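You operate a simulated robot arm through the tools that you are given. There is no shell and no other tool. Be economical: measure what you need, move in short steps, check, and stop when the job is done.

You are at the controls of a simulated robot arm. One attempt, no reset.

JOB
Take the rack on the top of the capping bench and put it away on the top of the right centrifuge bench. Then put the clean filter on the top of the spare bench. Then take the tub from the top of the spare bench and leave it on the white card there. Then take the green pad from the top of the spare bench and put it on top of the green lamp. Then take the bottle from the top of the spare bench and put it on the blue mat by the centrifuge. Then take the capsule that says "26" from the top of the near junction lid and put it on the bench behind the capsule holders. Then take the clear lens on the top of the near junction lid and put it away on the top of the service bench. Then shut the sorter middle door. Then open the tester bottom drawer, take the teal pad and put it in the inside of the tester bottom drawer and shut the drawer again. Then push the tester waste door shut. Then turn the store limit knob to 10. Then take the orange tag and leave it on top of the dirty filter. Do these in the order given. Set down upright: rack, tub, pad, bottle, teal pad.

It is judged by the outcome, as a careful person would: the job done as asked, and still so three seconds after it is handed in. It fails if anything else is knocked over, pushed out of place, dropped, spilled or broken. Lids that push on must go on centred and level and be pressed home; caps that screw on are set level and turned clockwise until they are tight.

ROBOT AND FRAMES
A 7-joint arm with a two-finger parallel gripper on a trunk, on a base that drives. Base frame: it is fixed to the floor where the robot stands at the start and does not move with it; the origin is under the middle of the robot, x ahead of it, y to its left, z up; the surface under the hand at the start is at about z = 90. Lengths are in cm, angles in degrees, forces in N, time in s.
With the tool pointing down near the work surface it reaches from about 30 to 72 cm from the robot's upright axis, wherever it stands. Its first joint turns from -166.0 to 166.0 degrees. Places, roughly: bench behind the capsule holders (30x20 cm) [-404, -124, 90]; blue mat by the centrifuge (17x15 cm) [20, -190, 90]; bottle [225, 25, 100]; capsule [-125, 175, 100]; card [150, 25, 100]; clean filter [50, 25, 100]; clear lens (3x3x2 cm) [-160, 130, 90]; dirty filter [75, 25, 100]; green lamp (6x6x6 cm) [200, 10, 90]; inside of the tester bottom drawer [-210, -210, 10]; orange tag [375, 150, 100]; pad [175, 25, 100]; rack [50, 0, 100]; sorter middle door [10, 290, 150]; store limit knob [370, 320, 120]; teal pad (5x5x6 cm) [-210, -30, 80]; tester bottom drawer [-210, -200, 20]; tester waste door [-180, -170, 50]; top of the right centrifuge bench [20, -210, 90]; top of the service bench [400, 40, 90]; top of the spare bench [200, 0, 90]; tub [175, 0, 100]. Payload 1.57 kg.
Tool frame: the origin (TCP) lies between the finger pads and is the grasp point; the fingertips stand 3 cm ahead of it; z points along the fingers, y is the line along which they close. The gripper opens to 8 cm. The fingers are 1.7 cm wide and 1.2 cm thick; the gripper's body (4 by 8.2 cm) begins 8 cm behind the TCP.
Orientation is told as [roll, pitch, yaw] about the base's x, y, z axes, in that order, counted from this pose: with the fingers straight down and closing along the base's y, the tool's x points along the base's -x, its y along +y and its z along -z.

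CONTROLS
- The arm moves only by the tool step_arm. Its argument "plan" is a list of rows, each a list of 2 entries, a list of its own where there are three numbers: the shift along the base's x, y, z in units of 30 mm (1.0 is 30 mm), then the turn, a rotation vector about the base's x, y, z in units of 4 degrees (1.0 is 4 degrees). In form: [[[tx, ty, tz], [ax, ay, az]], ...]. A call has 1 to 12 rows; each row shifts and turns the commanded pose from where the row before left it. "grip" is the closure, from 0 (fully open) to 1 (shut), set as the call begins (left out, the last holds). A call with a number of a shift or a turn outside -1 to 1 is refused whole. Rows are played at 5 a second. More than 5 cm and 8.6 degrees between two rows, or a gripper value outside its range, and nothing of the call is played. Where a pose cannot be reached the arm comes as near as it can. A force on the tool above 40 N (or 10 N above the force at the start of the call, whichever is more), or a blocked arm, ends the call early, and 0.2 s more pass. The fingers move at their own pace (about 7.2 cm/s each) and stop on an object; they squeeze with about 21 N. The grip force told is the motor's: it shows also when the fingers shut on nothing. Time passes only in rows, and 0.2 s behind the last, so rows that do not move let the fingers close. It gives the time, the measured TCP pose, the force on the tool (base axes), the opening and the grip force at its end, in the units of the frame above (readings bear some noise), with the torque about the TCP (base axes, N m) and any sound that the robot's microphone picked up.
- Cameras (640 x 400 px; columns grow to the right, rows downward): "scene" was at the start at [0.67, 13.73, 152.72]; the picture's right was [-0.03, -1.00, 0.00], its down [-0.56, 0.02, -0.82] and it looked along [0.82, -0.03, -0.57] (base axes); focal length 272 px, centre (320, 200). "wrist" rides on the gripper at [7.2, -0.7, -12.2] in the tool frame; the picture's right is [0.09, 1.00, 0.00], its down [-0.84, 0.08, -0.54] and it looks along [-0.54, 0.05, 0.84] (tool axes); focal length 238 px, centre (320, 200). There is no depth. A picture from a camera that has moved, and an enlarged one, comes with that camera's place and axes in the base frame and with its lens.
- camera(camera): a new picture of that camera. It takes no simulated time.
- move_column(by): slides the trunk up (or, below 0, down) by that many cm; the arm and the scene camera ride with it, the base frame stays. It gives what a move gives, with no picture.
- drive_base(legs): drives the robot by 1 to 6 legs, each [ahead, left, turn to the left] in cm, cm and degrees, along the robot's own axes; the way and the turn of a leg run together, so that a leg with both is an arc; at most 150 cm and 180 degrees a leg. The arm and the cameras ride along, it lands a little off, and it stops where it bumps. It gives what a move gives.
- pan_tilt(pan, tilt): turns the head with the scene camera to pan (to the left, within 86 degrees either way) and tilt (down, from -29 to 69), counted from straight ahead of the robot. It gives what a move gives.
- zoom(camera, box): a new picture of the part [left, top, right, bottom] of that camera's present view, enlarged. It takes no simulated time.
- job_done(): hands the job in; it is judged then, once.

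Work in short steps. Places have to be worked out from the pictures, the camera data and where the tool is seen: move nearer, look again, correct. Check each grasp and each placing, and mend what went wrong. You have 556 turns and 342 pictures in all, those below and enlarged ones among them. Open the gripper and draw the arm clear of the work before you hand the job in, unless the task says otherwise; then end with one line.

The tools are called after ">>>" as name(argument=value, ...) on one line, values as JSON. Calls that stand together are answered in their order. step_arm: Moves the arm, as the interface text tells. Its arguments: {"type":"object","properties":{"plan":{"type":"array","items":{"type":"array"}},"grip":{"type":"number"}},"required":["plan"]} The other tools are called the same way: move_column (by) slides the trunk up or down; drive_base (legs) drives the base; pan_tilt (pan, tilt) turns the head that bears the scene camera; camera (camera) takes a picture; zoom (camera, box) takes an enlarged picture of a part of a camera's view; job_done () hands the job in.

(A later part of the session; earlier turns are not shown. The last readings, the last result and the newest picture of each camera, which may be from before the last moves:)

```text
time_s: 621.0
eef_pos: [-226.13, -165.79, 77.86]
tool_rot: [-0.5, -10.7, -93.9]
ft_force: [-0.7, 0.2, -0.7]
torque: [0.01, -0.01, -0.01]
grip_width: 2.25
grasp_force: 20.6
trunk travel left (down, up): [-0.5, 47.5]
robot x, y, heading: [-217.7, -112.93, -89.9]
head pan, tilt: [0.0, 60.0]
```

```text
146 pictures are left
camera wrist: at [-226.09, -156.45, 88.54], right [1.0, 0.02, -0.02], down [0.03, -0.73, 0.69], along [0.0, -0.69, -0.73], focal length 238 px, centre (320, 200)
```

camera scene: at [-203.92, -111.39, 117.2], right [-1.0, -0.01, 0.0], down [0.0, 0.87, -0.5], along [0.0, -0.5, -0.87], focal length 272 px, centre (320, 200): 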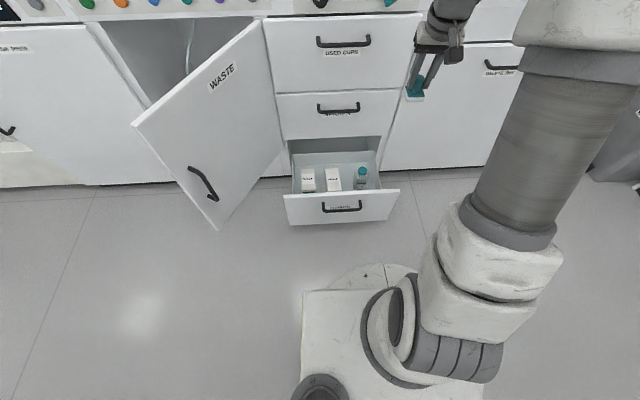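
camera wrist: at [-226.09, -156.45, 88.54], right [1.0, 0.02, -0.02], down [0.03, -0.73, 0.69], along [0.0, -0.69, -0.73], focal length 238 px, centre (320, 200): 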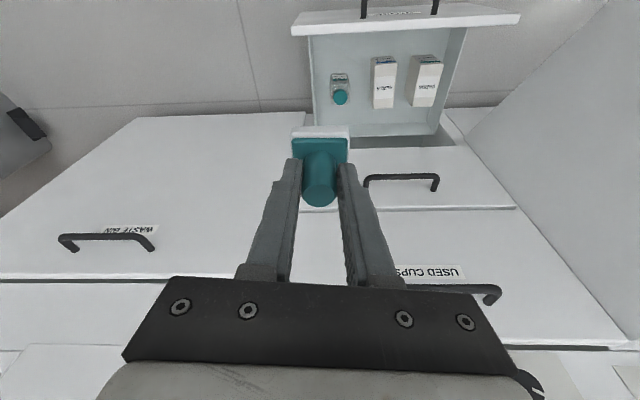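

The camera side of the hand would foul the drawer front, so I turn the wrist −86° (camera towards +x, above the low boxes), watching whether the joint allows it.

>>> step_arm(plan=[[[0, 0, 0], [0, 0, -1]], [[0, 0, 0], [0, 0, -1]], [[0, 0, 0], [0, 0, -1]], [[0, 0, 0], [0, 0, -1]], [[0, 0, 0], [0, 0, -1]], [[0, 0, 0], [0, 0, -1]], [[0, 0, 0], [0, 0, -1]], [[0, 0, 0], [0, 0, -1]], [[0, 0, 0], [0, 0, -1]], [[0, 0, 0], [0, 0, -1]], [[0, 0, 0], [0, 0, -1]]])

>>> step_arm(plan=[[[0, 0, 0], [0, 0, -1]], [[0, 0, 0], [0, 0, -1]], [[0, 0, 0], [0, 0, -1]], [[0, 0, 0], [0, 0, -1]], [[0, 0, 0], [0, 0, -1]], [[0, 0, 0], [0, 0, -1]], [[0, 0, 0], [0, 0, -1]], [[0, 0, 0], [0, 0, -1]], [[0, 0, 0], [0, 0, -1]], [[0, 0, 0], [0, 0, -1]], [[0, 0, 0], [0, 0, -0.5]]])

>>> camera(camera="wrist")

>>> camera(camera="scene")

```text
time_s: 623.4
eef_pos: [-226.2, -165.87, 77.92]
tool_rot: [-0.4, -10.7, -138.0]
ft_force: [0.4, -0.6, -0.8]
torque: [-0.02, -0.02, 0.02]
grip_width: 2.26
grasp_force: 20.8
trunk travel left (down, up): [-0.5, 47.5]
robot x, y, heading: [-218.14, -112.9, -89.7]
head pan, tilt: [0.0, 60.0]
```

```text
time_s: 625.8
eef_pos: [-225.98, -165.74, 77.85]
tool_rot: [-0.4, -10.7, 179.9]
ft_force: [0.1, 0.6, -0.4]
torque: [0.0, -0.01, 0.02]
grip_width: 2.28
grasp_force: 21.1
trunk travel left (down, up): [-0.5, 47.5]
robot x, y, heading: [-217.68, -113.19, -89.5]
head pan, tilt: [0.0, 60.0]
```

```text
145 pictures are left
camera wrist: at [-216.77, -165.23, 88.58], right [0.09, -1.0, -0.02], down [-0.72, -0.08, 0.69], along [-0.69, -0.04, -0.73], focal length 238 px, centre (320, 200)
```

wrist: 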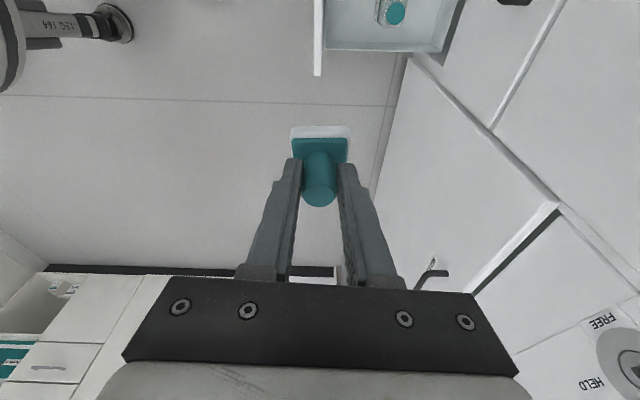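

```text
144 pictures are left
camera scene: at [-203.92, -111.39, 117.2], right [-1.0, -0.01, 0.0], down [0.0, 0.87, -0.5], along [0.0, -0.5, -0.87], focal length 272 px, centre (320, 200)
```

scene: 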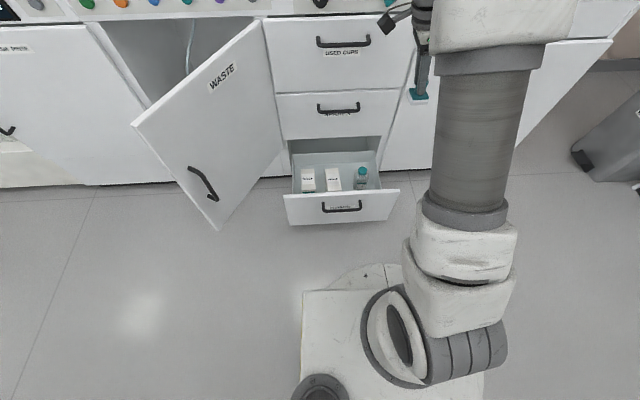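

It works. I move over (−221.7, −171.2) and lower to z≈45, then look.

>>> step_arm(plan=[[[0.5, -0.6, -0.5], [0, 0, 0]], [[0.5, -0.6, -0.9], [0, 0, 0]], [[0.45, -0.6, -0.9], [0, 0, 0]], [[0, 0, -0.9], [0, 0, 0]], [[0, 0, -0.9], [0, 0, 0]], [[0, 0, -0.9], [0, 0, 0]], [[0, 0, -0.9], [0, 0, 0]], [[0, 0, -0.9], [0, 0, 0]], [[0, 0, -0.9], [0, 0, 0]], [[0, 0, -0.9], [0, 0, 0]], [[0, 0, -0.9], [0, 0, 0]], [[0, 0, -0.9], [0, 0, 0]]])

>>> camera(camera="wrist")

>>> zoom(camera="scene", box=[270, 80, 430, 240])

```text
time_s: 628.4
eef_pos: [-221.85, -171.28, 46.62]
tool_rot: [-0.4, -10.7, -179.8]
ft_force: [0.0, 0.7, -0.7]
torque: [-0.02, -0.01, -0.01]
grip_width: 2.28
grasp_force: 21.0
trunk travel left (down, up): [-0.5, 47.5]
robot x, y, heading: [-217.65, -112.94, -89.6]
head pan, tilt: [0.0, 60.0]
```

```text
143 pictures are left
camera wrist: at [-212.52, -170.69, 57.31], right [0.09, -1.0, -0.02], down [-0.72, -0.08, 0.69], along [-0.69, -0.04, -0.73], focal length 238 px, centre (320, 200)
```

wrist: 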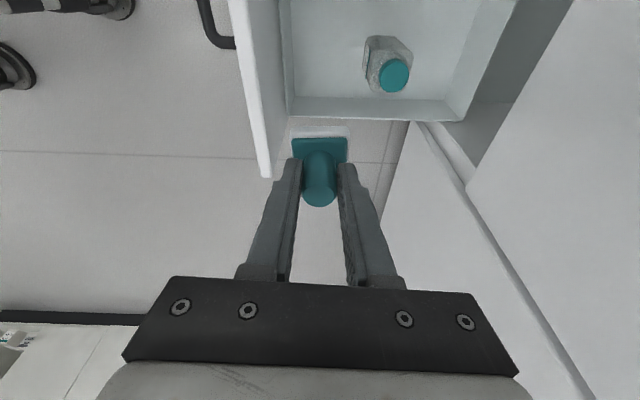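

```text
2.50 times, centred on (350, 160) of scene
camera zoom: at [-203.92, -111.38, 117.2], right [-1.0, -0.01, 0.0], down [0.0, 0.87, -0.5], along [0.0, -0.5, -0.87], focal length 680 px, centre (245, 300)
```

zoom: 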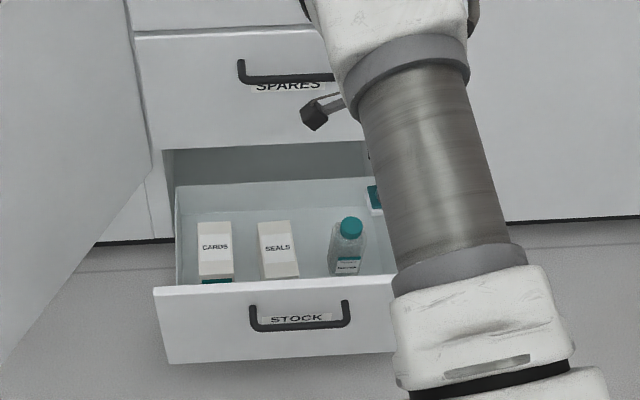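

Free place confirmed: left wall x≈−227.4, front wall y≈−165.6, bottle front y≈−176.5. I lower to just above the drawer's floor.

>>> step_arm(plan=[[[0, 0, -0.9], [0, 0, 0]], [[0, 0, -0.9], [0, 0, 0]], [[0, 0, -0.9], [0, 0, 0]], [[0, 0, -0.9], [0, 0, 0]], [[0, 0, -0.9], [0, 0, 0]], [[0, 0, -0.9], [0, 0, 0]]])

>>> camera(camera="wrist")

>>> zoom(camera="scene", box=[270, 80, 430, 240])

```text
time_s: 629.8
eef_pos: [-221.76, -171.49, 30.34]
tool_rot: [-0.4, -10.6, -179.9]
ft_force: [0.5, -0.1, -0.5]
torque: [-0.01, -0.03, -0.02]
grip_width: 2.25
grasp_force: 21.5
trunk travel left (down, up): [-0.5, 47.5]
robot x, y, heading: [-217.57, -113.04, -89.3]
head pan, tilt: [0.0, 60.0]
```

```text
141 pictures are left
camera wrist: at [-212.47, -170.84, 41.09], right [0.09, -1.0, -0.02], down [-0.72, -0.08, 0.69], along [-0.69, -0.05, -0.73], focal length 238 px, centre (320, 200)
```

wrist: 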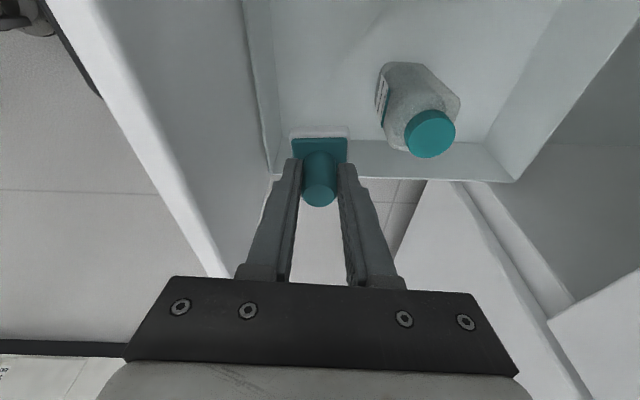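

```text
2.50 times, centred on (350, 160) of scene
camera zoom: at [-203.92, -111.38, 117.2], right [-1.0, -0.01, 0.0], down [0.0, 0.87, -0.5], along [0.0, -0.5, -0.87], focal length 680 px, centre (245, 300)
```

zoom: 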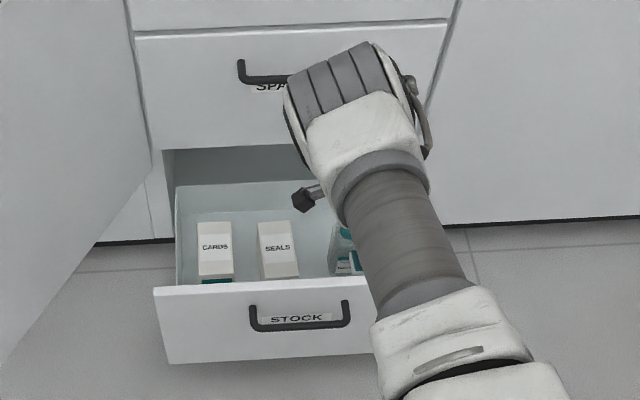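

>>> step_arm(plan=[[[0, 0, -0.7], [0, 0, 0]], [[0, 0, -0.7], [0, 0, 0]], [[0, 0, -0.6], [0, 0, 0]], [[0, 0, -0.4], [0, 0, 0]]])

>>> camera(camera="wrist")

>>> camera(camera="scene")

```text
time_s: 630.8
eef_pos: [-221.93, -171.21, 23.25]
tool_rot: [-0.5, -10.8, -179.9]
ft_force: [1.0, -0.2, -0.6]
torque: [0.01, -0.01, -0.04]
grip_width: 2.28
grasp_force: 21.0
trunk travel left (down, up): [-0.5, 47.5]
robot x, y, heading: [-217.31, -112.51, -89.5]
head pan, tilt: [0.0, 60.0]
```

```text
139 pictures are left
camera wrist: at [-212.54, -170.68, 33.9], right [0.09, -1.0, -0.03], down [-0.72, -0.08, 0.69], along [-0.69, -0.04, -0.73], focal length 238 px, centre (320, 200)
```

wrist: 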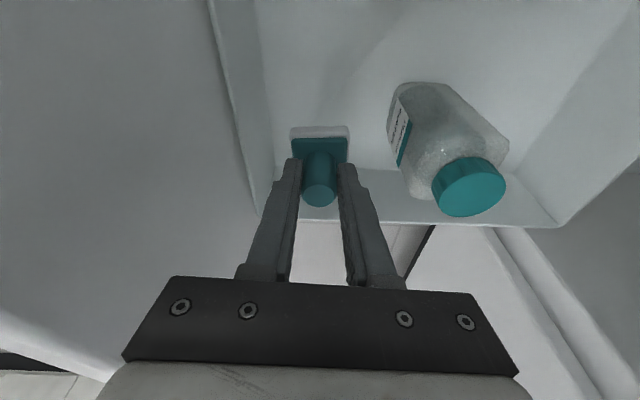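

```text
138 pictures are left
camera scene: at [-203.92, -111.39, 117.2], right [-1.0, -0.01, 0.0], down [0.0, 0.87, -0.5], along [0.0, -0.5, -0.87], focal length 272 px, centre (320, 200)
```

scene: 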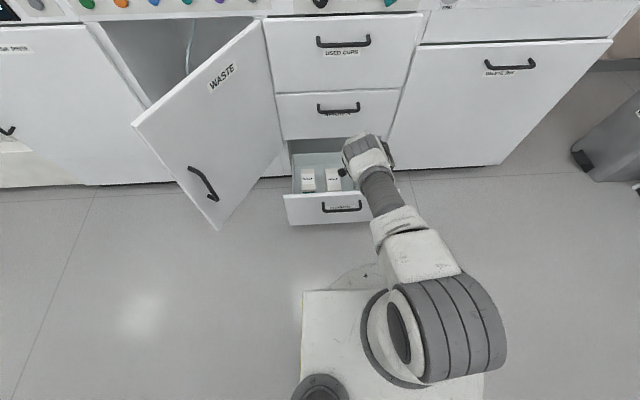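

Nearly there; I go down in small steps to contact.

>>> step_arm(plan=[[[0, 0, -0.3], [0, 0, 0]], [[0, 0, -0.2], [0, 0, 0]], [[0, 0, -0.15], [0, 0, 0]], [[0, 0, -0.1], [0, 0, 0]], [[0, 0, -0.1], [0, 0, 0]]])

>>> camera(camera="wrist")

```text
time_s: 632.0
eef_pos: [-221.77, -171.22, 20.61]
tool_rot: [-0.6, -10.7, -179.8]
ft_force: [0.3, 0.2, -0.5]
torque: [-0.01, 0.02, -0.03]
grip_width: 2.27
grasp_force: 21.6
trunk travel left (down, up): [-0.5, 47.5]
robot x, y, heading: [-217.82, -112.83, -89.6]
head pan, tilt: [0.0, 60.0]
```

```text
137 pictures are left
camera wrist: at [-212.57, -170.61, 31.32], right [0.09, -1.0, -0.02], down [-0.72, -0.08, 0.69], along [-0.69, -0.04, -0.73], focal length 238 px, centre (320, 200)
```

wrist: 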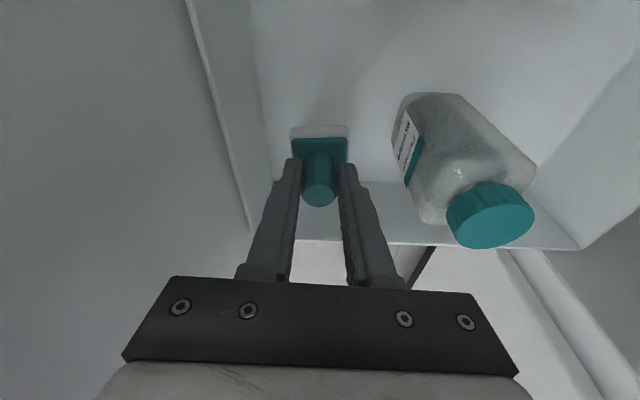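

>>> step_arm(plan=[[[0, 0, -0.15], [0, 0, 0]], [[0, 0, -0.15], [0, 0, 0]], [[0, 0, -0.1], [0, 0, 0]], [[0, 0, -0.1], [0, 0, 0]]])

```text
time_s: 633.0
eef_pos: [-221.97, -171.3, 19.42]
tool_rot: [-0.4, -10.6, -180.0]
ft_force: [0.3, 0.0, -0.5]
torque: [-0.02, 0.03, -0.03]
grip_width: 2.26
grasp_force: 20.9
trunk travel left (down, up): [-0.5, 47.5]
robot x, y, heading: [-217.95, -112.75, -89.7]
head pan, tilt: [0.0, 60.0]
```

>>> step_arm(plan=[[[0, 0, -0.15], [0, 0, 0]], [[0, 0, -0.12], [0, 0, 0]], [[0, 0, -0.1], [0, 0, 0]], [[0, 0, -0.08], [0, 0, 0]]])

>>> camera(camera="wrist")

```text
time_s: 634.0
eef_pos: [-221.76, -170.83, 18.29]
tool_rot: [-0.3, -10.7, -180.1]
ft_force: [0.0, 0.6, -0.5]
torque: [0.02, -0.01, 0.0]
grip_width: 2.27
grasp_force: 21.8
out of reach, approached as far as the arm can: row 2, 3
trunk travel left (down, up): [-0.5, 47.5]
robot x, y, heading: [-217.72, -113.09, -89.4]
head pan, tilt: [0.0, 60.0]
```

```text
136 pictures are left
camera wrist: at [-212.53, -170.2, 28.88], right [0.09, -1.0, -0.02], down [-0.72, -0.08, 0.69], along [-0.69, -0.05, -0.73], focal length 238 px, centre (320, 200)
```

wrist: 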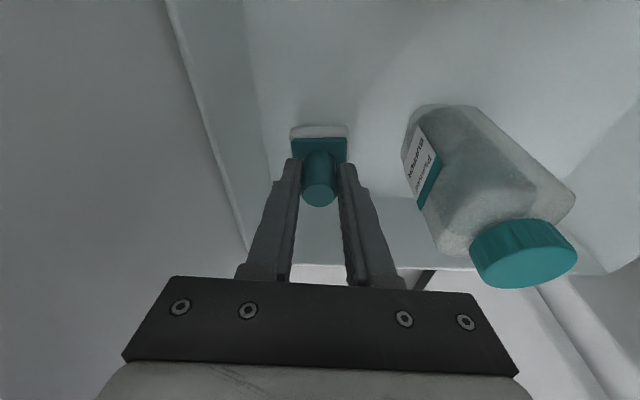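

The arm is at its low limit just above the floor of the drawer; I creep the base 1.5 cm nearer (there's room behind the pad) and continue down.

>>> drive_base(legs=[[1.5, 0, 0]])

>>> step_arm(plan=[[[0, 0.1, -0.08], [0, 0, 0]], [[0, 0.1, -0.08], [0, 0, 0]], [[0, 0.05, -0.08], [0, 0, 0]], [[0, 0, -0.08], [0, 0, 0]]])

>>> camera(camera="wrist")

```text
time_s: 634.8
eef_pos: [-221.82, -172.14, 18.14]
tool_rot: [-0.4, -10.7, -179.9]
ft_force: [-0.5, 0.3, 0.2]
torque: [0.02, -0.01, -0.02]
grip_width: 2.27
grasp_force: 20.9
trunk travel left (down, up): [-0.5, 47.5]
robot x, y, heading: [-217.87, -113.98, -89.6]
head pan, tilt: [0.0, 60.0]
```

```text
time_s: 635.8
eef_pos: [-221.84, -171.38, 17.34]
tool_rot: [-0.3, -10.7, -179.9]
ft_force: [0.5, -0.7, -0.8]
torque: [-0.04, -0.01, -0.03]
grip_width: 2.25
grasp_force: 20.8
trunk travel left (down, up): [-0.5, 47.5]
robot x, y, heading: [-217.71, -114.12, -89.7]
head pan, tilt: [0.0, 60.0]
```

```text
135 pictures are left
camera wrist: at [-212.46, -170.84, 27.97], right [0.09, -1.0, -0.02], down [-0.72, -0.08, 0.69], along [-0.69, -0.05, -0.73], focal length 238 px, centre (320, 200)
```

wrist: 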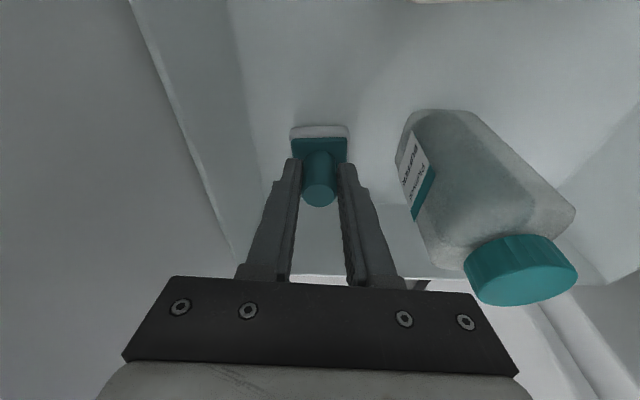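

>>> step_arm(plan=[[[0, 0, -0.08], [0, 0, 0]], [[0, 0, -0.08], [0, 0, 0]], [[0, 0, -0.08], [0, 0, 0]], [[0, 0, -0.08], [0, 0, 0]]])

>>> zoom(camera="wrist", box=[220, 80, 420, 230])

```text
time_s: 636.8
eef_pos: [-221.88, -170.93, 16.86]
tool_rot: [-0.2, -10.7, -179.9]
ft_force: [1.2, 0.4, 0.3]
torque: [0.04, 0.0, 0.0]
grip_width: 2.27
grasp_force: 21.3
out of reach, approached as far as the arm can: row 2, 4
trunk travel left (down, up): [-0.5, 47.5]
robot x, y, heading: [-217.71, -114.34, -89.7]
head pan, tilt: [0.0, 60.0]
```

```text
2.67 times, centred on (320, 155) of wrist
camera zoom: at [-212.58, -170.33, 27.41], right [0.09, -1.0, -0.02], down [-0.72, -0.08, 0.69], along [-0.69, -0.05, -0.73], focal length 636 px, centre (320, 320)
```

zoom: 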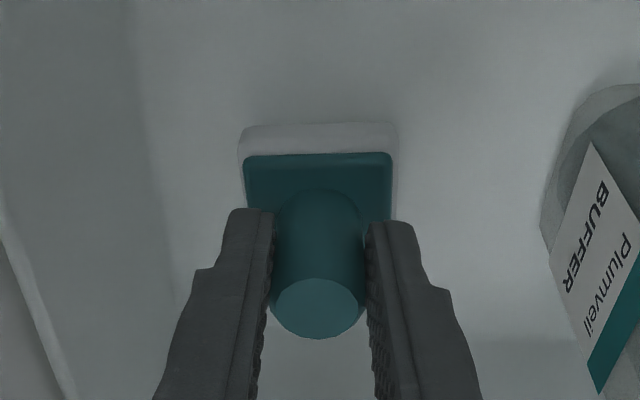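

>>> drive_base(legs=[[2, 0, 0]])

>>> step_arm(plan=[[[0, 0.15, -0.05], [0, 0, 0]], [[0, 0.15, -0.08], [0, 0, 0]], [[0, 0.1, -0.08], [0, 0, 0]], [[0, 0, -0.08], [0, 0, 0]], [[0, 0, -0.08], [0, 0, 0]]])

```text
time_s: 637.7
eef_pos: [-221.75, -172.98, 16.68]
tool_rot: [-0.3, -10.7, -179.9]
ft_force: [-0.1, -0.1, 0.2]
torque: [0.0, 0.0, 0.0]
grip_width: 2.28
grasp_force: 20.6
trunk travel left (down, up): [-0.5, 47.5]
robot x, y, heading: [-217.8, -116.17, -89.5]
head pan, tilt: [0.0, 60.0]
```

```text
time_s: 638.9
eef_pos: [-221.78, -171.69, 15.7]
tool_rot: [-0.4, -10.7, -179.9]
ft_force: [1.7, 0.5, 4.1]
torque: [-0.02, 0.02, 0.02]
grip_width: 2.26
grasp_force: 20.7
trunk travel left (down, up): [-0.5, 47.5]
robot x, y, heading: [-217.67, -116.04, -89.9]
head pan, tilt: [0.0, 60.0]
```

Contact (4 N). The pad is on the drawer's floor. I open partly and rise straight up.

>>> step_arm(plan=[[[0, 0, -0.03], [0, 0, 0]], [[0, 0, 0], [0, 0, 0]], [[0, 0, 0], [0, 0, 0]], [[0, 0, 0.3], [0, 0, 0]], [[0, 0, 0.7], [0, 0, 0]], [[0, 0, 0.9], [0, 0, 0]], [[0, 0, 0.9], [0, 0, 0]], [[0, 0, 0.9], [0, 0, 0]], [[0, 0, 0.9], [0, 0, 0]], [[0, 0, 0.9], [0, 0, 0]], [[0, 0, 0.9], [0, 0, 0]], [[0, 0, 0.9], [0, 0, 0]]], grip=0.5)

>>> camera(camera="wrist")

```text
time_s: 641.5
eef_pos: [-221.97, -171.8, 37.43]
tool_rot: [-0.3, -10.7, -179.9]
ft_force: [0.3, -0.1, -0.2]
torque: [0.0, 0.0, -0.01]
grip_width: 4.0
grasp_force: 0.0
trunk travel left (down, up): [-0.5, 47.5]
robot x, y, heading: [-217.68, -116.34, -89.8]
head pan, tilt: [0.0, 60.0]
```

```text
133 pictures are left
camera wrist: at [-212.68, -171.17, 48.14], right [0.09, -1.0, -0.02], down [-0.72, -0.08, 0.69], along [-0.69, -0.05, -0.73], focal length 238 px, centre (320, 200)
```

wrist: 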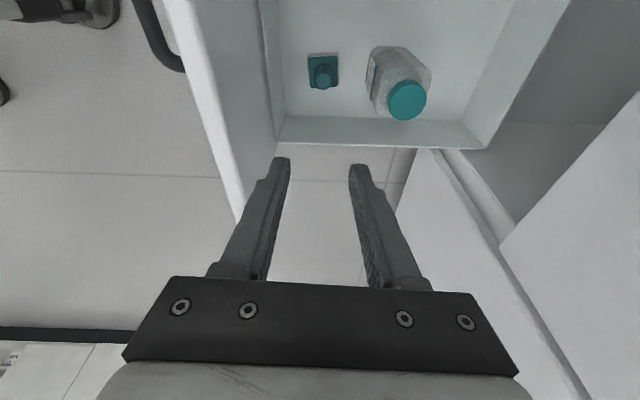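

The teal pad stands upright in the drawer. To shut it I'll push on the panel beside the handle. I rise, back the base off, straighten the lean, and tilt the closed fingers forward.

>>> step_arm(plan=[[[0, 0, 0.9], [0, -1, 0]], [[0, 0, 0.9], [0, -1, 0]], [[0, 0, 0.9], [0, -0.68, 0]], [[0, 0, 0.9], [0, 0, 0]], [[0, 0, 0.9], [0, 0, 0]]], grip=1)

>>> drive_base(legs=[[-10, 0, 0]])

>>> step_arm(plan=[[[0, 0.4, 0], [-1, 0, 0]], [[0, 0.4, 0], [-1, 0, 0]], [[0, 0.3, 0], [-1, 0, 0]], [[0, 0.3, 0], [-1, 0, 0]], [[0, 0.2, 0], [-1, 0, 0]], [[0, 0.2, 0], [-1, 0, 0]], [[0, 0, 0], [-1, 0, 0]]])

>>> camera(camera="scene")

```text
time_s: 642.7
eef_pos: [-221.85, -171.78, 51.28]
tool_rot: [-0.3, 0.1, -180.0]
ft_force: [0.4, 0.3, 0.2]
torque: [0.0, -0.02, 0.01]
grip_width: 0.0
grasp_force: 20.8
trunk travel left (down, up): [-0.5, 47.5]
robot x, y, heading: [-217.35, -116.56, -89.8]
head pan, tilt: [0.0, 60.0]
```

```text
time_s: 644.0
eef_pos: [-221.82, -161.82, 51.34]
tool_rot: [-0.2, 0.1, -179.8]
ft_force: [0.2, -0.3, 0.3]
torque: [0.03, 0.02, 0.01]
grip_width: 0.0
grasp_force: 21.2
trunk travel left (down, up): [-0.5, 47.5]
robot x, y, heading: [-217.82, -106.43, -89.8]
head pan, tilt: [0.0, 60.0]
```

```text
time_s: 645.6
eef_pos: [-221.9, -156.43, 51.26]
tool_rot: [27.8, -0.1, -179.7]
ft_force: [-0.4, 0.1, -0.4]
torque: [0.01, -0.01, 0.0]
grip_width: 0.0
grasp_force: 20.6
trunk travel left (down, up): [-0.5, 47.5]
robot x, y, heading: [-217.49, -106.39, -89.3]
head pan, tilt: [0.0, 60.0]
```

```text
132 pictures are left
camera scene: at [-203.96, -104.86, 117.2], right [-1.0, -0.01, 0.0], down [-0.01, 0.87, -0.5], along [0.0, -0.5, -0.87], focal length 272 px, centre (320, 200)
```

scene: 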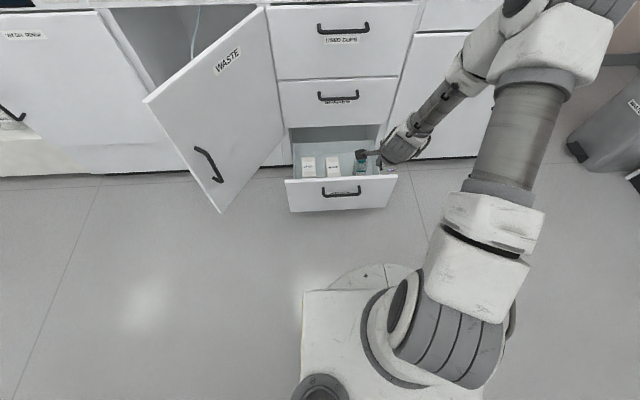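

I lower in front of the panel at x≈−224 to z≈26.

>>> step_arm(plan=[[[-0.3, 0.05, -0.9], [0, 0, 0]], [[-0.3, 0.05, -0.9], [0, 0, 0]], [[0, 0, -0.9], [0, 0, 0]], [[0, 0, -0.9], [0, 0, 0]], [[0, 0, -0.9], [0, 0, 0]], [[0, 0, -0.9], [0, 0, 0]], [[0, 0, -0.9], [0, 0, 0]], [[0, 0, -0.9], [0, 0, 0]], [[0, 0, -0.9], [0, 0, 0]]])

>>> camera(camera="wrist")

>>> zoom(camera="scene", box=[260, 90, 460, 250])

```text
time_s: 647.6
eef_pos: [-223.61, -156.37, 26.79]
tool_rot: [27.6, -0.1, -179.9]
ft_force: [-0.3, -0.5, 0.4]
torque: [0.0, -0.03, -0.01]
grip_width: 0.0
grasp_force: 21.1
trunk travel left (down, up): [-0.5, 47.5]
robot x, y, heading: [-218.19, -106.65, -89.6]
head pan, tilt: [0.0, 60.0]
```

```text
131 pictures are left
camera wrist: at [-216.56, -150.06, 37.31], right [0.1, -0.88, 0.46], down [-0.84, 0.18, 0.52], along [-0.54, -0.44, -0.72], focal length 238 px, centre (320, 200)
```

wrist: 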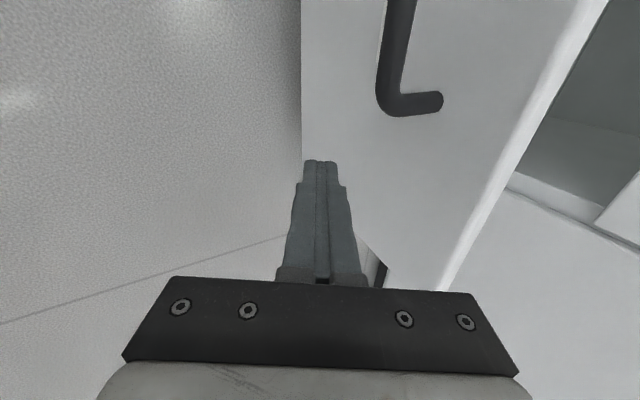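

```text
2.50 times, centred on (360, 170) of scene
camera zoom: at [-203.97, -104.86, 117.2], right [-1.0, -0.01, 0.0], down [-0.01, 0.87, -0.5], along [0.0, -0.5, -0.87], focal length 680 px, centre (220, 275)
```

zoom: 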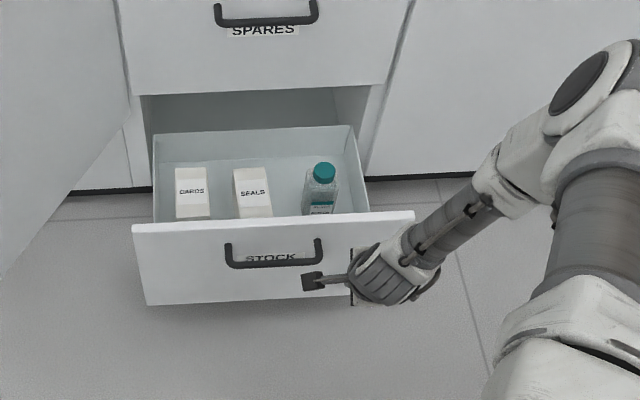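

I push gently with the arm, then with the base.

>>> step_arm(plan=[[[0, -0.5, 0], [0, 0, 0]], [[0, -0.5, 0], [0, 0, 0]], [[0, -0.4, 0], [0, 0, 0]], [[0, -0.5, 0], [0, 0, 0]], [[0, -0.5, 0], [0, 0, 0]], [[0, -0.5, 0], [0, 0, 0]], [[0, -0.5, 0], [0, 0, 0]], [[0, -0.5, 0], [0, 0, 0]]])

>>> zoom(camera="scene", box=[260, 90, 460, 250])

```text
time_s: 649.4
eef_pos: [-223.54, -167.69, 26.92]
tool_rot: [27.7, 0.0, -179.8]
ft_force: [0.2, 0.6, 0.3]
torque: [0.02, 0.01, 0.0]
grip_width: 0.0
grasp_force: 21.4
trunk travel left (down, up): [-0.5, 47.5]
robot x, y, heading: [-217.97, -106.52, -89.7]
head pan, tilt: [0.0, 60.0]
```

```text
2.50 times, centred on (360, 170) of scene
camera zoom: at [-203.97, -104.87, 117.2], right [-1.0, -0.01, 0.0], down [-0.01, 0.87, -0.5], along [0.0, -0.5, -0.87], focal length 680 px, centre (220, 275)
```

zoom: 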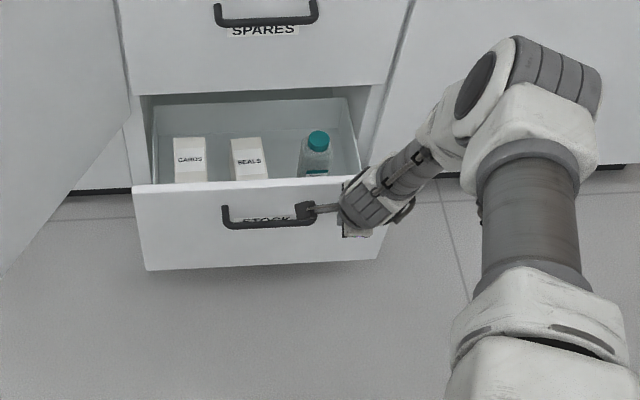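

>>> drive_base(legs=[[12, 0, 0]])

>>> step_arm(plan=[[[0, -0.4, 0], [0, 0, 0]], [[0, -0.4, 0], [0, 0, 0]], [[0, -0.4, 0], [0, 0, 0]], [[0, -0.4, 0], [0, 0, 0]], [[0, -0.3, 0], [0, 0, 0]], [[0, -0.3, 0], [0, 0, 0]]])

>>> zoom(camera="scene", box=[260, 60, 460, 220])

```text
time_s: 650.8
eef_pos: [-223.15, -179.63, 26.9]
tool_rot: [27.7, -0.1, -179.7]
ft_force: [0.5, -0.5, -0.2]
torque: [0.02, 0.0, -0.04]
grip_width: 0.01
grasp_force: 21.0
trunk travel left (down, up): [-0.5, 47.5]
robot x, y, heading: [-217.89, -118.43, -89.8]
head pan, tilt: [0.0, 60.0]
```

```text
time_s: 652.2
eef_pos: [-223.13, -186.24, 26.84]
tool_rot: [27.7, -0.1, -179.7]
ft_force: [-1.0, 0.2, 0.0]
torque: [-0.01, 0.01, 0.0]
grip_width: 0.01
grasp_force: 20.6
trunk travel left (down, up): [-0.5, 47.5]
robot x, y, heading: [-217.67, -118.53, -89.7]
head pan, tilt: [0.0, 60.0]
```

```text
2.50 times, centred on (360, 140) of scene
camera zoom: at [-203.88, -116.88, 117.2], right [-1.0, -0.01, 0.0], down [-0.01, 0.87, -0.5], along [0.0, -0.5, -0.87], focal length 680 px, centre (220, 350)
```

zoom: 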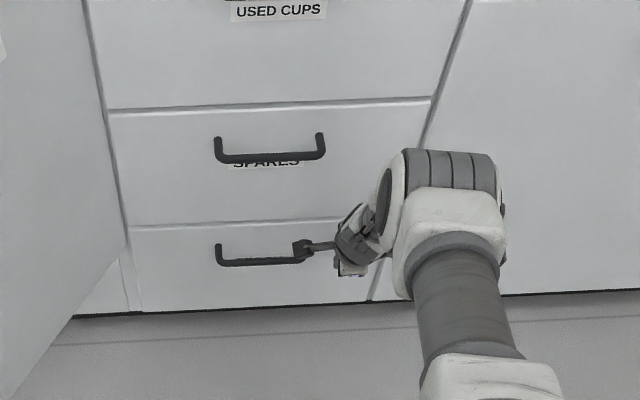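

Looks shut; I press a little more until it resists.

>>> step_arm(plan=[[[0, -0.15, 0], [0, 0, 0]], [[0, -0.15, 0], [0, 0, 0]], [[0, -0.15, 0], [0, 0, 0]], [[0, -0.15, 0], [0, 0, 0]]])

>>> zoom(camera="scene", box=[260, 60, 460, 220])

```text
time_s: 653.4
eef_pos: [-223.3, -187.74, 26.81]
tool_rot: [27.3, 0.0, -179.7]
ft_force: [0.3, 8.5, 7.5]
torque: [0.01, -0.04, 0.05]
grip_width: 0.01
grasp_force: 21.0
trunk travel left (down, up): [-0.5, 47.5]
robot x, y, heading: [-217.68, -118.0, -89.4]
head pan, tilt: [0.0, 60.0]
stopped in row 4: the force on the tool passed its limit at 41 N (the readings are from after the stop); the commanded pose is now the measured one
```

```text
2.50 times, centred on (360, 140) of scene
camera zoom: at [-203.87, -116.75, 117.18], right [-1.0, -0.01, 0.0], down [-0.01, 0.87, -0.5], along [0.0, -0.5, -0.87], focal length 680 px, centre (220, 350)
```

zoom: 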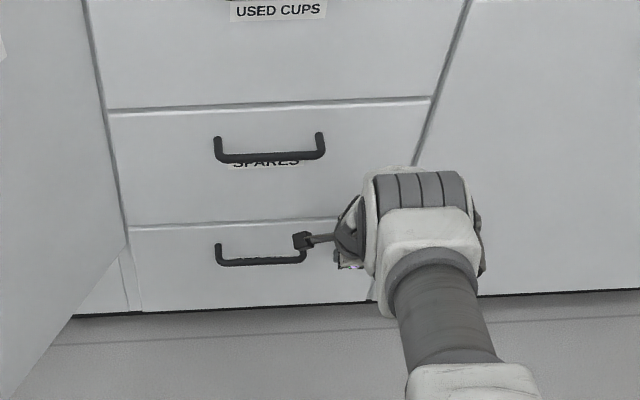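

The drawer is shut. Next the waste door: its hinge is at ≈(−188, −189), free edge at ≈(−170, −150); its outer face looks towards me. I retreat, rise to z≈50 and swing the tool so that the tips lean in the push direction.

>>> step_arm(plan=[[[0, 0.5, 0], [0, 0, 0]], [[0, 0.9, 0], [0, 0, 0]], [[0, 0.9, 0], [0, 0, 0]], [[0, 0.9, 0], [0, 0, 0]], [[0, 0.9, 0.3], [0, 0, 0]], [[0, 0.3, 0.9], [0, 0, 0]], [[0, 0, 0.9], [0, 0, 0]], [[0, 0, 0.9], [0, 0, 0]], [[0, 0, 0.9], [0, 0, 0]], [[0, 0, 0.9], [0, 0, 0]], [[0, 0, 0.9], [0, 0, 0]], [[0, 0, 0.9], [0, 0, 0]]])

>>> step_arm(plan=[[[0, 0, 0], [0, 0, 1]], [[0, 0, 0], [0, 0, 1]], [[0, 0, 0], [0, 0, 1]], [[0, 0, 0], [0, 0, 1]], [[0, 0, 0], [0, 0, 1]], [[0, 0, 0], [0, 0, 1]], [[0, 0, 0], [0, 0, 1]], [[0, 0, 0], [0, 0, 1]]])

>>> step_arm(plan=[[[0, 0, 0], [0, 0, 1]], [[0, 0, 0], [0, 0, 1]], [[0, 0, 0], [0, 0, 1]], [[0, 0, 0], [0, 0, 1]], [[0, 0, 0], [0, 0, 1]], [[0, 0, 0], [0, 0, 1]], [[0, 0, 0], [0, 0, 1]], [[0, 0, 0], [0, 0, 1]]])

>>> camera(camera="scene")

```text
time_s: 656.0
eef_pos: [-223.15, -174.5, 46.7]
tool_rot: [27.2, 0.0, -179.7]
ft_force: [0.3, 0.8, 0.1]
torque: [-0.01, -0.04, 0.01]
grip_width: 0.02
grasp_force: 20.9
trunk travel left (down, up): [-0.5, 47.5]
robot x, y, heading: [-217.55, -118.11, -89.3]
head pan, tilt: [0.0, 60.0]
```

```text
time_s: 657.8
eef_pos: [-223.23, -174.46, 46.56]
tool_rot: [27.3, 0.0, -147.8]
ft_force: [0.3, -0.2, -0.2]
torque: [0.03, 0.02, -0.02]
grip_width: 0.0
grasp_force: 20.6
trunk travel left (down, up): [-0.5, 47.5]
robot x, y, heading: [-217.76, -118.25, -89.4]
head pan, tilt: [0.0, 60.0]
```

```text
time_s: 659.6
eef_pos: [-223.36, -174.66, 46.6]
tool_rot: [27.3, 0.1, -115.6]
ft_force: [-1.0, 0.4, -0.5]
torque: [0.0, -0.02, 0.03]
grip_width: 0.0
grasp_force: 21.1
trunk travel left (down, up): [-0.5, 47.5]
robot x, y, heading: [-217.81, -118.46, -89.4]
head pan, tilt: [0.0, 60.0]
```

```text
126 pictures are left
camera scene: at [-203.88, -116.82, 117.2], right [-1.0, -0.01, 0.0], down [-0.01, 0.87, -0.5], along [0.0, -0.5, -0.87], focal length 272 px, centre (320, 200)
```

scene: 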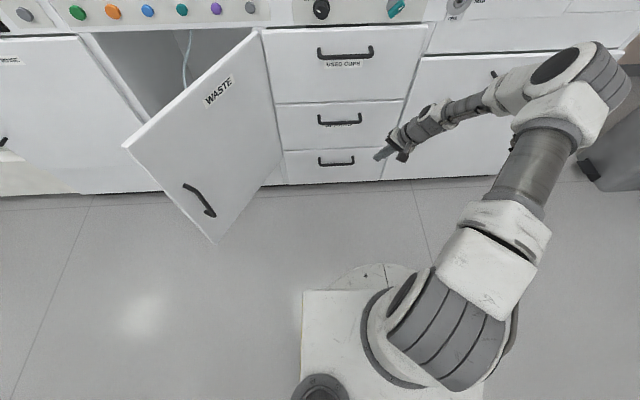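

Door refined: hinge (−187, −190), tip (−166, −151.5), z 24–77, angle ≈62°, its own handle near z 38–55. I'll push at z≈62. Moving to a stand-off beside its outer face.

>>> step_arm(plan=[[[0, 0.5, 0.9], [0, 0, 0]], [[0, 0.5, 0.9], [0, 0, 0]], [[0.5, 0.5, 0.9], [0, 0, 0]], [[0.9, 0.5, 0.9], [0, 0, 0]], [[0.9, 0.5, 0.9], [0, 0, 0]], [[0.95, 0.5, 0.6], [0, 0, 0]], [[0.95, 0.5, 0], [0, 0, 0]], [[0.95, 0.5, 0], [0, 0, 0]], [[0.95, 0.5, 0], [0, 0, 0]], [[0.95, 0.5, 0], [0, 0, 0]], [[0.95, 0.4, 0], [0, 0, 0]], [[0.95, 0.4, 0], [0, 0, 0]]])

>>> step_arm(plan=[[[0.95, 0, 0], [0, 0, 0]], [[0.95, 0, 0], [0, 0, 0]], [[0.95, 0, 0], [0, 0, 0]], [[0.95, 0, 0], [0, 0, 0]]])

>>> camera(camera="scene")

```text
time_s: 662.2
eef_pos: [-196.55, -157.0, 61.89]
tool_rot: [27.3, 0.0, -115.7]
ft_force: [0.1, -0.8, 0.6]
torque: [-0.01, -0.06, 0.02]
grip_width: 0.02
grasp_force: 20.8
trunk travel left (down, up): [-0.5, 47.5]
robot x, y, heading: [-217.76, -118.34, -89.6]
head pan, tilt: [0.0, 60.0]
```

```text
time_s: 663.2
eef_pos: [-184.63, -157.16, 61.63]
tool_rot: [27.3, -0.1, -115.7]
ft_force: [0.1, 1.1, 1.0]
torque: [0.01, -0.02, 0.01]
grip_width: 0.0
grasp_force: 21.0
trunk travel left (down, up): [-0.5, 47.5]
robot x, y, heading: [-217.9, -118.2, -89.2]
head pan, tilt: [0.0, 60.0]
```

```text
125 pictures are left
camera scene: at [-203.89, -116.82, 117.2], right [-1.0, -0.01, 0.0], down [-0.01, 0.87, -0.5], along [0.0, -0.5, -0.87], focal length 272 px, centre (320, 200)
```

scene: 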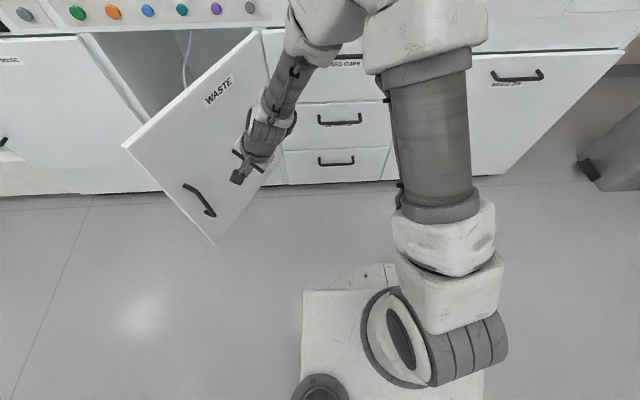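

I push along the door's arc.

>>> step_arm(plan=[[[0.7, -0.4, 0], [0, 0, 0]], [[0.7, -0.4, 0], [0, 0, 0]], [[0.7, -0.4, 0], [0, 0, 0]], [[0.7, -0.4, 0], [0, 0, 0]], [[0.6, -0.35, 0], [0, 0, 0]], [[0.6, -0.35, 0], [0, 0, 0]], [[0.6, -0.4, 0], [0, 0, 0]], [[0.5, -0.45, 0], [0, 0, 0]], [[0.5, -0.45, 0], [0, 0, 0]], [[0.4, -0.5, 0], [0, 0, 0]]])

>>> camera(camera="scene")

```text
time_s: 665.4
eef_pos: [-167.14, -169.59, 61.58]
tool_rot: [27.3, 0.1, -115.7]
ft_force: [1.0, 0.4, 0.2]
torque: [0.0, 0.0, -0.01]
grip_width: 0.0
grasp_force: 21.0
trunk travel left (down, up): [-0.5, 47.5]
robot x, y, heading: [-217.56, -118.48, -89.5]
head pan, tilt: [0.0, 60.0]
```

```text
124 pictures are left
camera scene: at [-203.88, -116.81, 117.2], right [-1.0, -0.01, 0.0], down [-0.01, 0.87, -0.5], along [0.0, -0.5, -0.87], focal length 272 px, centre (320, 200)
```

scene: 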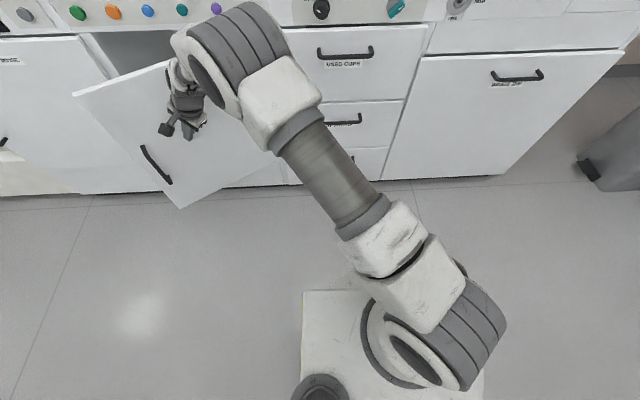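

The door follows. I push the remainder by driving the base along the arc.

>>> drive_base(legs=[[4, 3.5, 0], [4, 2.5, 0]])

>>> drive_base(legs=[[5, 1.7, 0], [3, 0.7, 0]])

>>> camera(camera="scene")

```text
time_s: 666.9
eef_pos: [-160.98, -177.27, 61.64]
tool_rot: [27.3, 0.0, -115.8]
ft_force: [0.0, 0.5, 0.4]
torque: [0.02, 0.0, 0.06]
grip_width: 0.0
grasp_force: 21.3
trunk travel left (down, up): [-0.5, 47.5]
robot x, y, heading: [-211.85, -126.19, -89.5]
head pan, tilt: [0.0, 60.0]
```

```text
time_s: 668.3
eef_pos: [-158.81, -183.04, 61.23]
tool_rot: [26.7, 0.6, -115.4]
ft_force: [0.4, 0.5, 0.1]
torque: [0.0, 0.0, -0.02]
grip_width: 0.03
grasp_force: 21.5
trunk travel left (down, up): [-0.5, 47.5]
robot x, y, heading: [-209.46, -132.35, -89.5]
head pan, tilt: [0.0, 60.0]
stopped in leg 2: the force on the tool passed its limit at 53 N (the readings are from after the stop); the commanded pose is now the measured one
```

```text
123 pictures are left
camera scene: at [-195.65, -130.87, 117.19], right [-1.0, -0.01, 0.0], down [-0.01, 0.87, -0.5], along [0.01, -0.5, -0.87], focal length 272 px, centre (320, 200)
```

scene: 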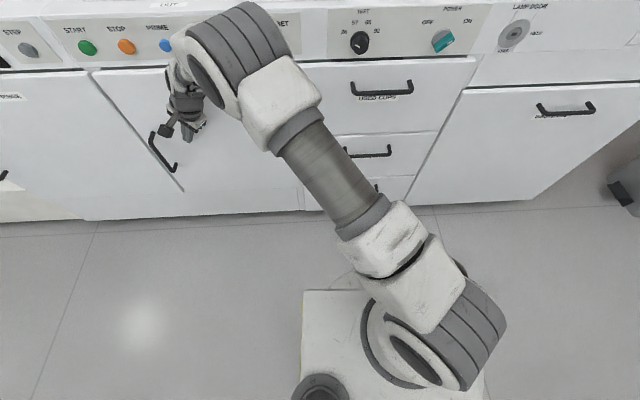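

It resisted; I draw the hand back and check how far shut it is.

>>> step_arm(plan=[[[-0.5, 0.6, 0], [0, 0, 0]], [[-0.7, 0.7, 0], [0, 0, 0]], [[-0.7, 0.7, 0], [0, 0, 0]], [[-0.9, 0.5, 0], [0, 0, 0]], [[-0.9, 0.5, 0], [0, 0, 0]], [[-0.9, 0.5, 0], [0, 0, 0]], [[-0.9, 0.4, 0], [0, 0, 0]]])

>>> drive_base(legs=[[-18, 0, 0]])

>>> camera(camera="scene")

```text
time_s: 669.9
eef_pos: [-175.55, -171.34, 61.49]
tool_rot: [26.8, 0.6, -115.5]
ft_force: [-0.3, -0.1, 0.0]
torque: [-0.01, 0.02, -0.01]
grip_width: 0.0
grasp_force: 20.7
trunk travel left (down, up): [-0.5, 47.5]
robot x, y, heading: [-209.28, -132.1, -89.7]
head pan, tilt: [0.0, 60.0]
```

```text
time_s: 671.7
eef_pos: [-175.75, -153.85, 61.62]
tool_rot: [26.8, 0.4, -115.3]
ft_force: [0.0, -0.2, -0.7]
torque: [0.01, 0.0, -0.03]
grip_width: 0.0
grasp_force: 21.4
trunk travel left (down, up): [-0.5, 47.5]
robot x, y, heading: [-209.46, -114.98, -89.3]
head pan, tilt: [0.0, 60.0]
```

```text
122 pictures are left
camera scene: at [-195.85, -113.28, 117.2], right [-1.0, -0.01, 0.0], down [-0.01, 0.87, -0.5], along [0.01, -0.5, -0.87], focal length 272 px, centre (320, 200)
```

scene: 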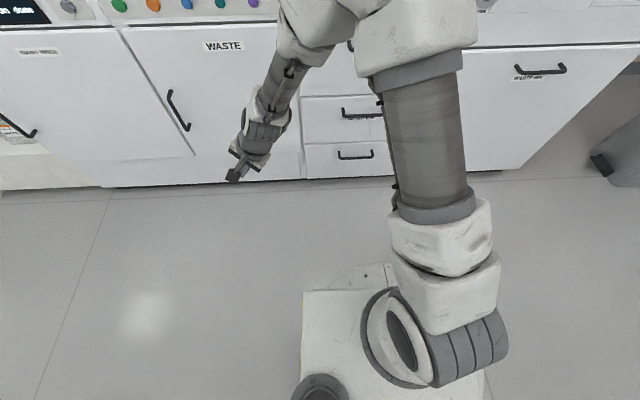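

>>> zoom(camera="scene", box=[90, 10, 310, 190])

>>> pan_tilt(pan=20, tilt=20)

>>> camera(camera="scene")

```text
2.22 times, centred on (200, 100) of scene
camera zoom: at [-195.85, -113.28, 117.2], right [-1.0, -0.01, 0.0], down [-0.01, 0.87, -0.5], along [0.01, -0.5, -0.87], focal length 604 px, centre (587, 422)
```

zoom: 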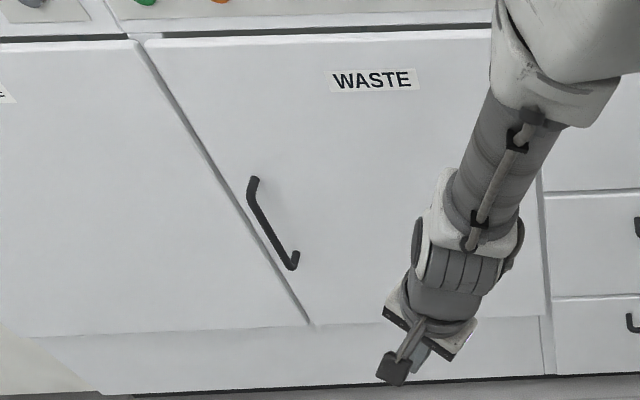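

```text
time_s: 672.8
eef_pos: [-175.6, -153.72, 61.53]
tool_rot: [26.9, 0.5, -115.4]
ft_force: [0.1, 0.0, 0.7]
torque: [0.02, 0.02, -0.01]
grip_width: 0.03
grasp_force: 21.6
trunk travel left (down, up): [-0.5, 47.5]
robot x, y, heading: [-209.87, -114.76, -89.0]
head pan, tilt: [20.0, 20.0]
```

```text
120 pictures are left
camera scene: at [-192.64, -115.33, 123.0], right [-0.94, -0.35, 0.0], down [-0.12, 0.32, -0.94], along [0.33, -0.88, -0.34], focal length 272 px, centre (320, 200)
```

scene: 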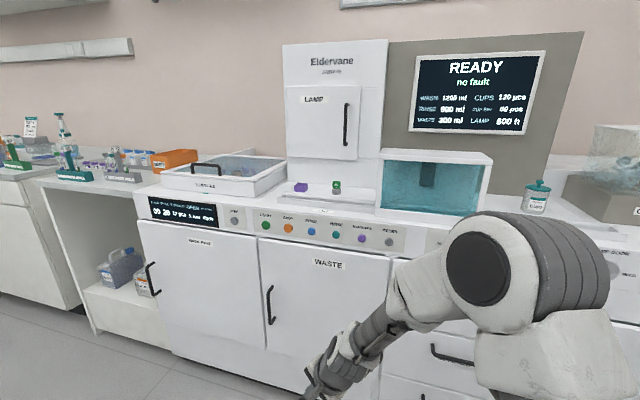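

The tester now reads "READY, no fault": drawer and waste door are shut. Next is the store limit knob. I raise the trunk, set the tool vertical, and drive out of the corridor.

>>> step_arm(plan=[[[0, 0.2, 0.8], [0.42, 0.9, 0]], [[0, 0.2, 0.8], [0.42, 0.9, 0]], [[0, 0.2, 0.8], [0.42, 0.9, 0]], [[0, 0, 0.8], [0.42, 0.9, 0]], [[0, 0, 0.8], [0.42, 0.9, 0]], [[0, 0, 0.8], [0.42, 0.9, 0]], [[0, 0, 0.8], [0.32, 0.67, 0]]], grip=0)

>>> move_column(by=32)

>>> drive_base(legs=[[-7, 0, 0], [0, 110, -1], [0, 78, 0]])

>>> drive_base(legs=[[0, 0, 90], [0, 120, 0], [0, 107, 0]])

```text
time_s: 674.4
eef_pos: [-175.85, -151.96, 78.49]
tool_rot: [-0.1, 0.4, -115.5]
ft_force: [-0.2, -0.3, 1.0]
torque: [-0.02, -0.03, 0.04]
grip_width: 7.99
grasp_force: 0.1
trunk travel left (down, up): [-0.5, 47.5]
robot x, y, heading: [-209.23, -114.91, -89.3]
head pan, tilt: [20.0, 20.0]
```

```text
time_s: 677.5
eef_pos: [-175.81, -151.98, 110.39]
tool_rot: [0.0, 0.4, -115.5]
ft_force: [-0.7, -0.2, 0.4]
torque: [-0.07, 0.02, 0.01]
grip_width: 8.02
grasp_force: 0.1
trunk travel left (down, up): [-32.5, 15.5]
robot x, y, heading: [-210.21, -114.76, -89.0]
head pan, tilt: [20.0, 20.0]
```

```text
time_s: 692.7
eef_pos: [12.69, -145.54, 110.36]
tool_rot: [0.0, 0.4, -116.4]
ft_force: [-0.3, 1.2, 0.2]
torque: [0.03, 0.01, -0.04]
grip_width: 8.0
grasp_force: 0.1
trunk travel left (down, up): [-32.5, 15.5]
robot x, y, heading: [-20.91, -108.02, -90.3]
head pan, tilt: [20.0, 20.0]
```

```text
time_s: 714.7
eef_pos: [23.35, 148.14, 110.35]
tool_rot: [0.0, 0.3, -27.7]
ft_force: [0.4, -0.8, -0.1]
torque: [0.01, 0.02, 0.01]
grip_width: 8.02
grasp_force: 0.0
trunk travel left (down, up): [-32.5, 15.5]
robot x, y, heading: [-15.43, 115.78, -1.4]
head pan, tilt: [20.0, 20.0]
```

>>> drive_base(legs=[[140, 8, 1.4], [140, 0, 0]])

>>> pan_tilt(pan=60, tilt=15)

>>> camera(camera="scene")

```text
time_s: 732.9
eef_pos: [303.94, 141.25, 110.31]
tool_rot: [0.0, 0.4, -29.0]
ft_force: [-1.0, 0.3, -0.7]
torque: [-0.01, 0.01, 0.01]
grip_width: 8.0
grasp_force: 0.2
trunk travel left (down, up): [-32.5, 15.5]
robot x, y, heading: [264.93, 109.65, -2.6]
head pan, tilt: [20.0, 20.0]
```

```text
time_s: 734.0
eef_pos: [303.89, 141.22, 110.48]
tool_rot: [0.0, 0.4, -29.0]
ft_force: [-0.1, 0.3, -0.5]
torque: [-0.02, -0.01, 0.0]
grip_width: 8.01
grasp_force: 0.0
trunk travel left (down, up): [-32.5, 15.5]
robot x, y, heading: [264.84, 109.91, -2.9]
head pan, tilt: [60.0, 15.0]
```

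```text
119 pictures are left
camera scene: at [262.39, 131.93, 155.82], right [0.84, -0.54, 0.0], down [-0.14, -0.22, -0.97], along [0.52, 0.81, -0.26], focal length 272 px, centre (320, 200)
```

scene: 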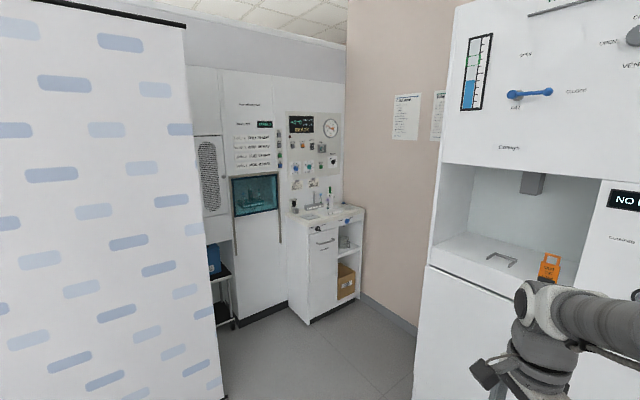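

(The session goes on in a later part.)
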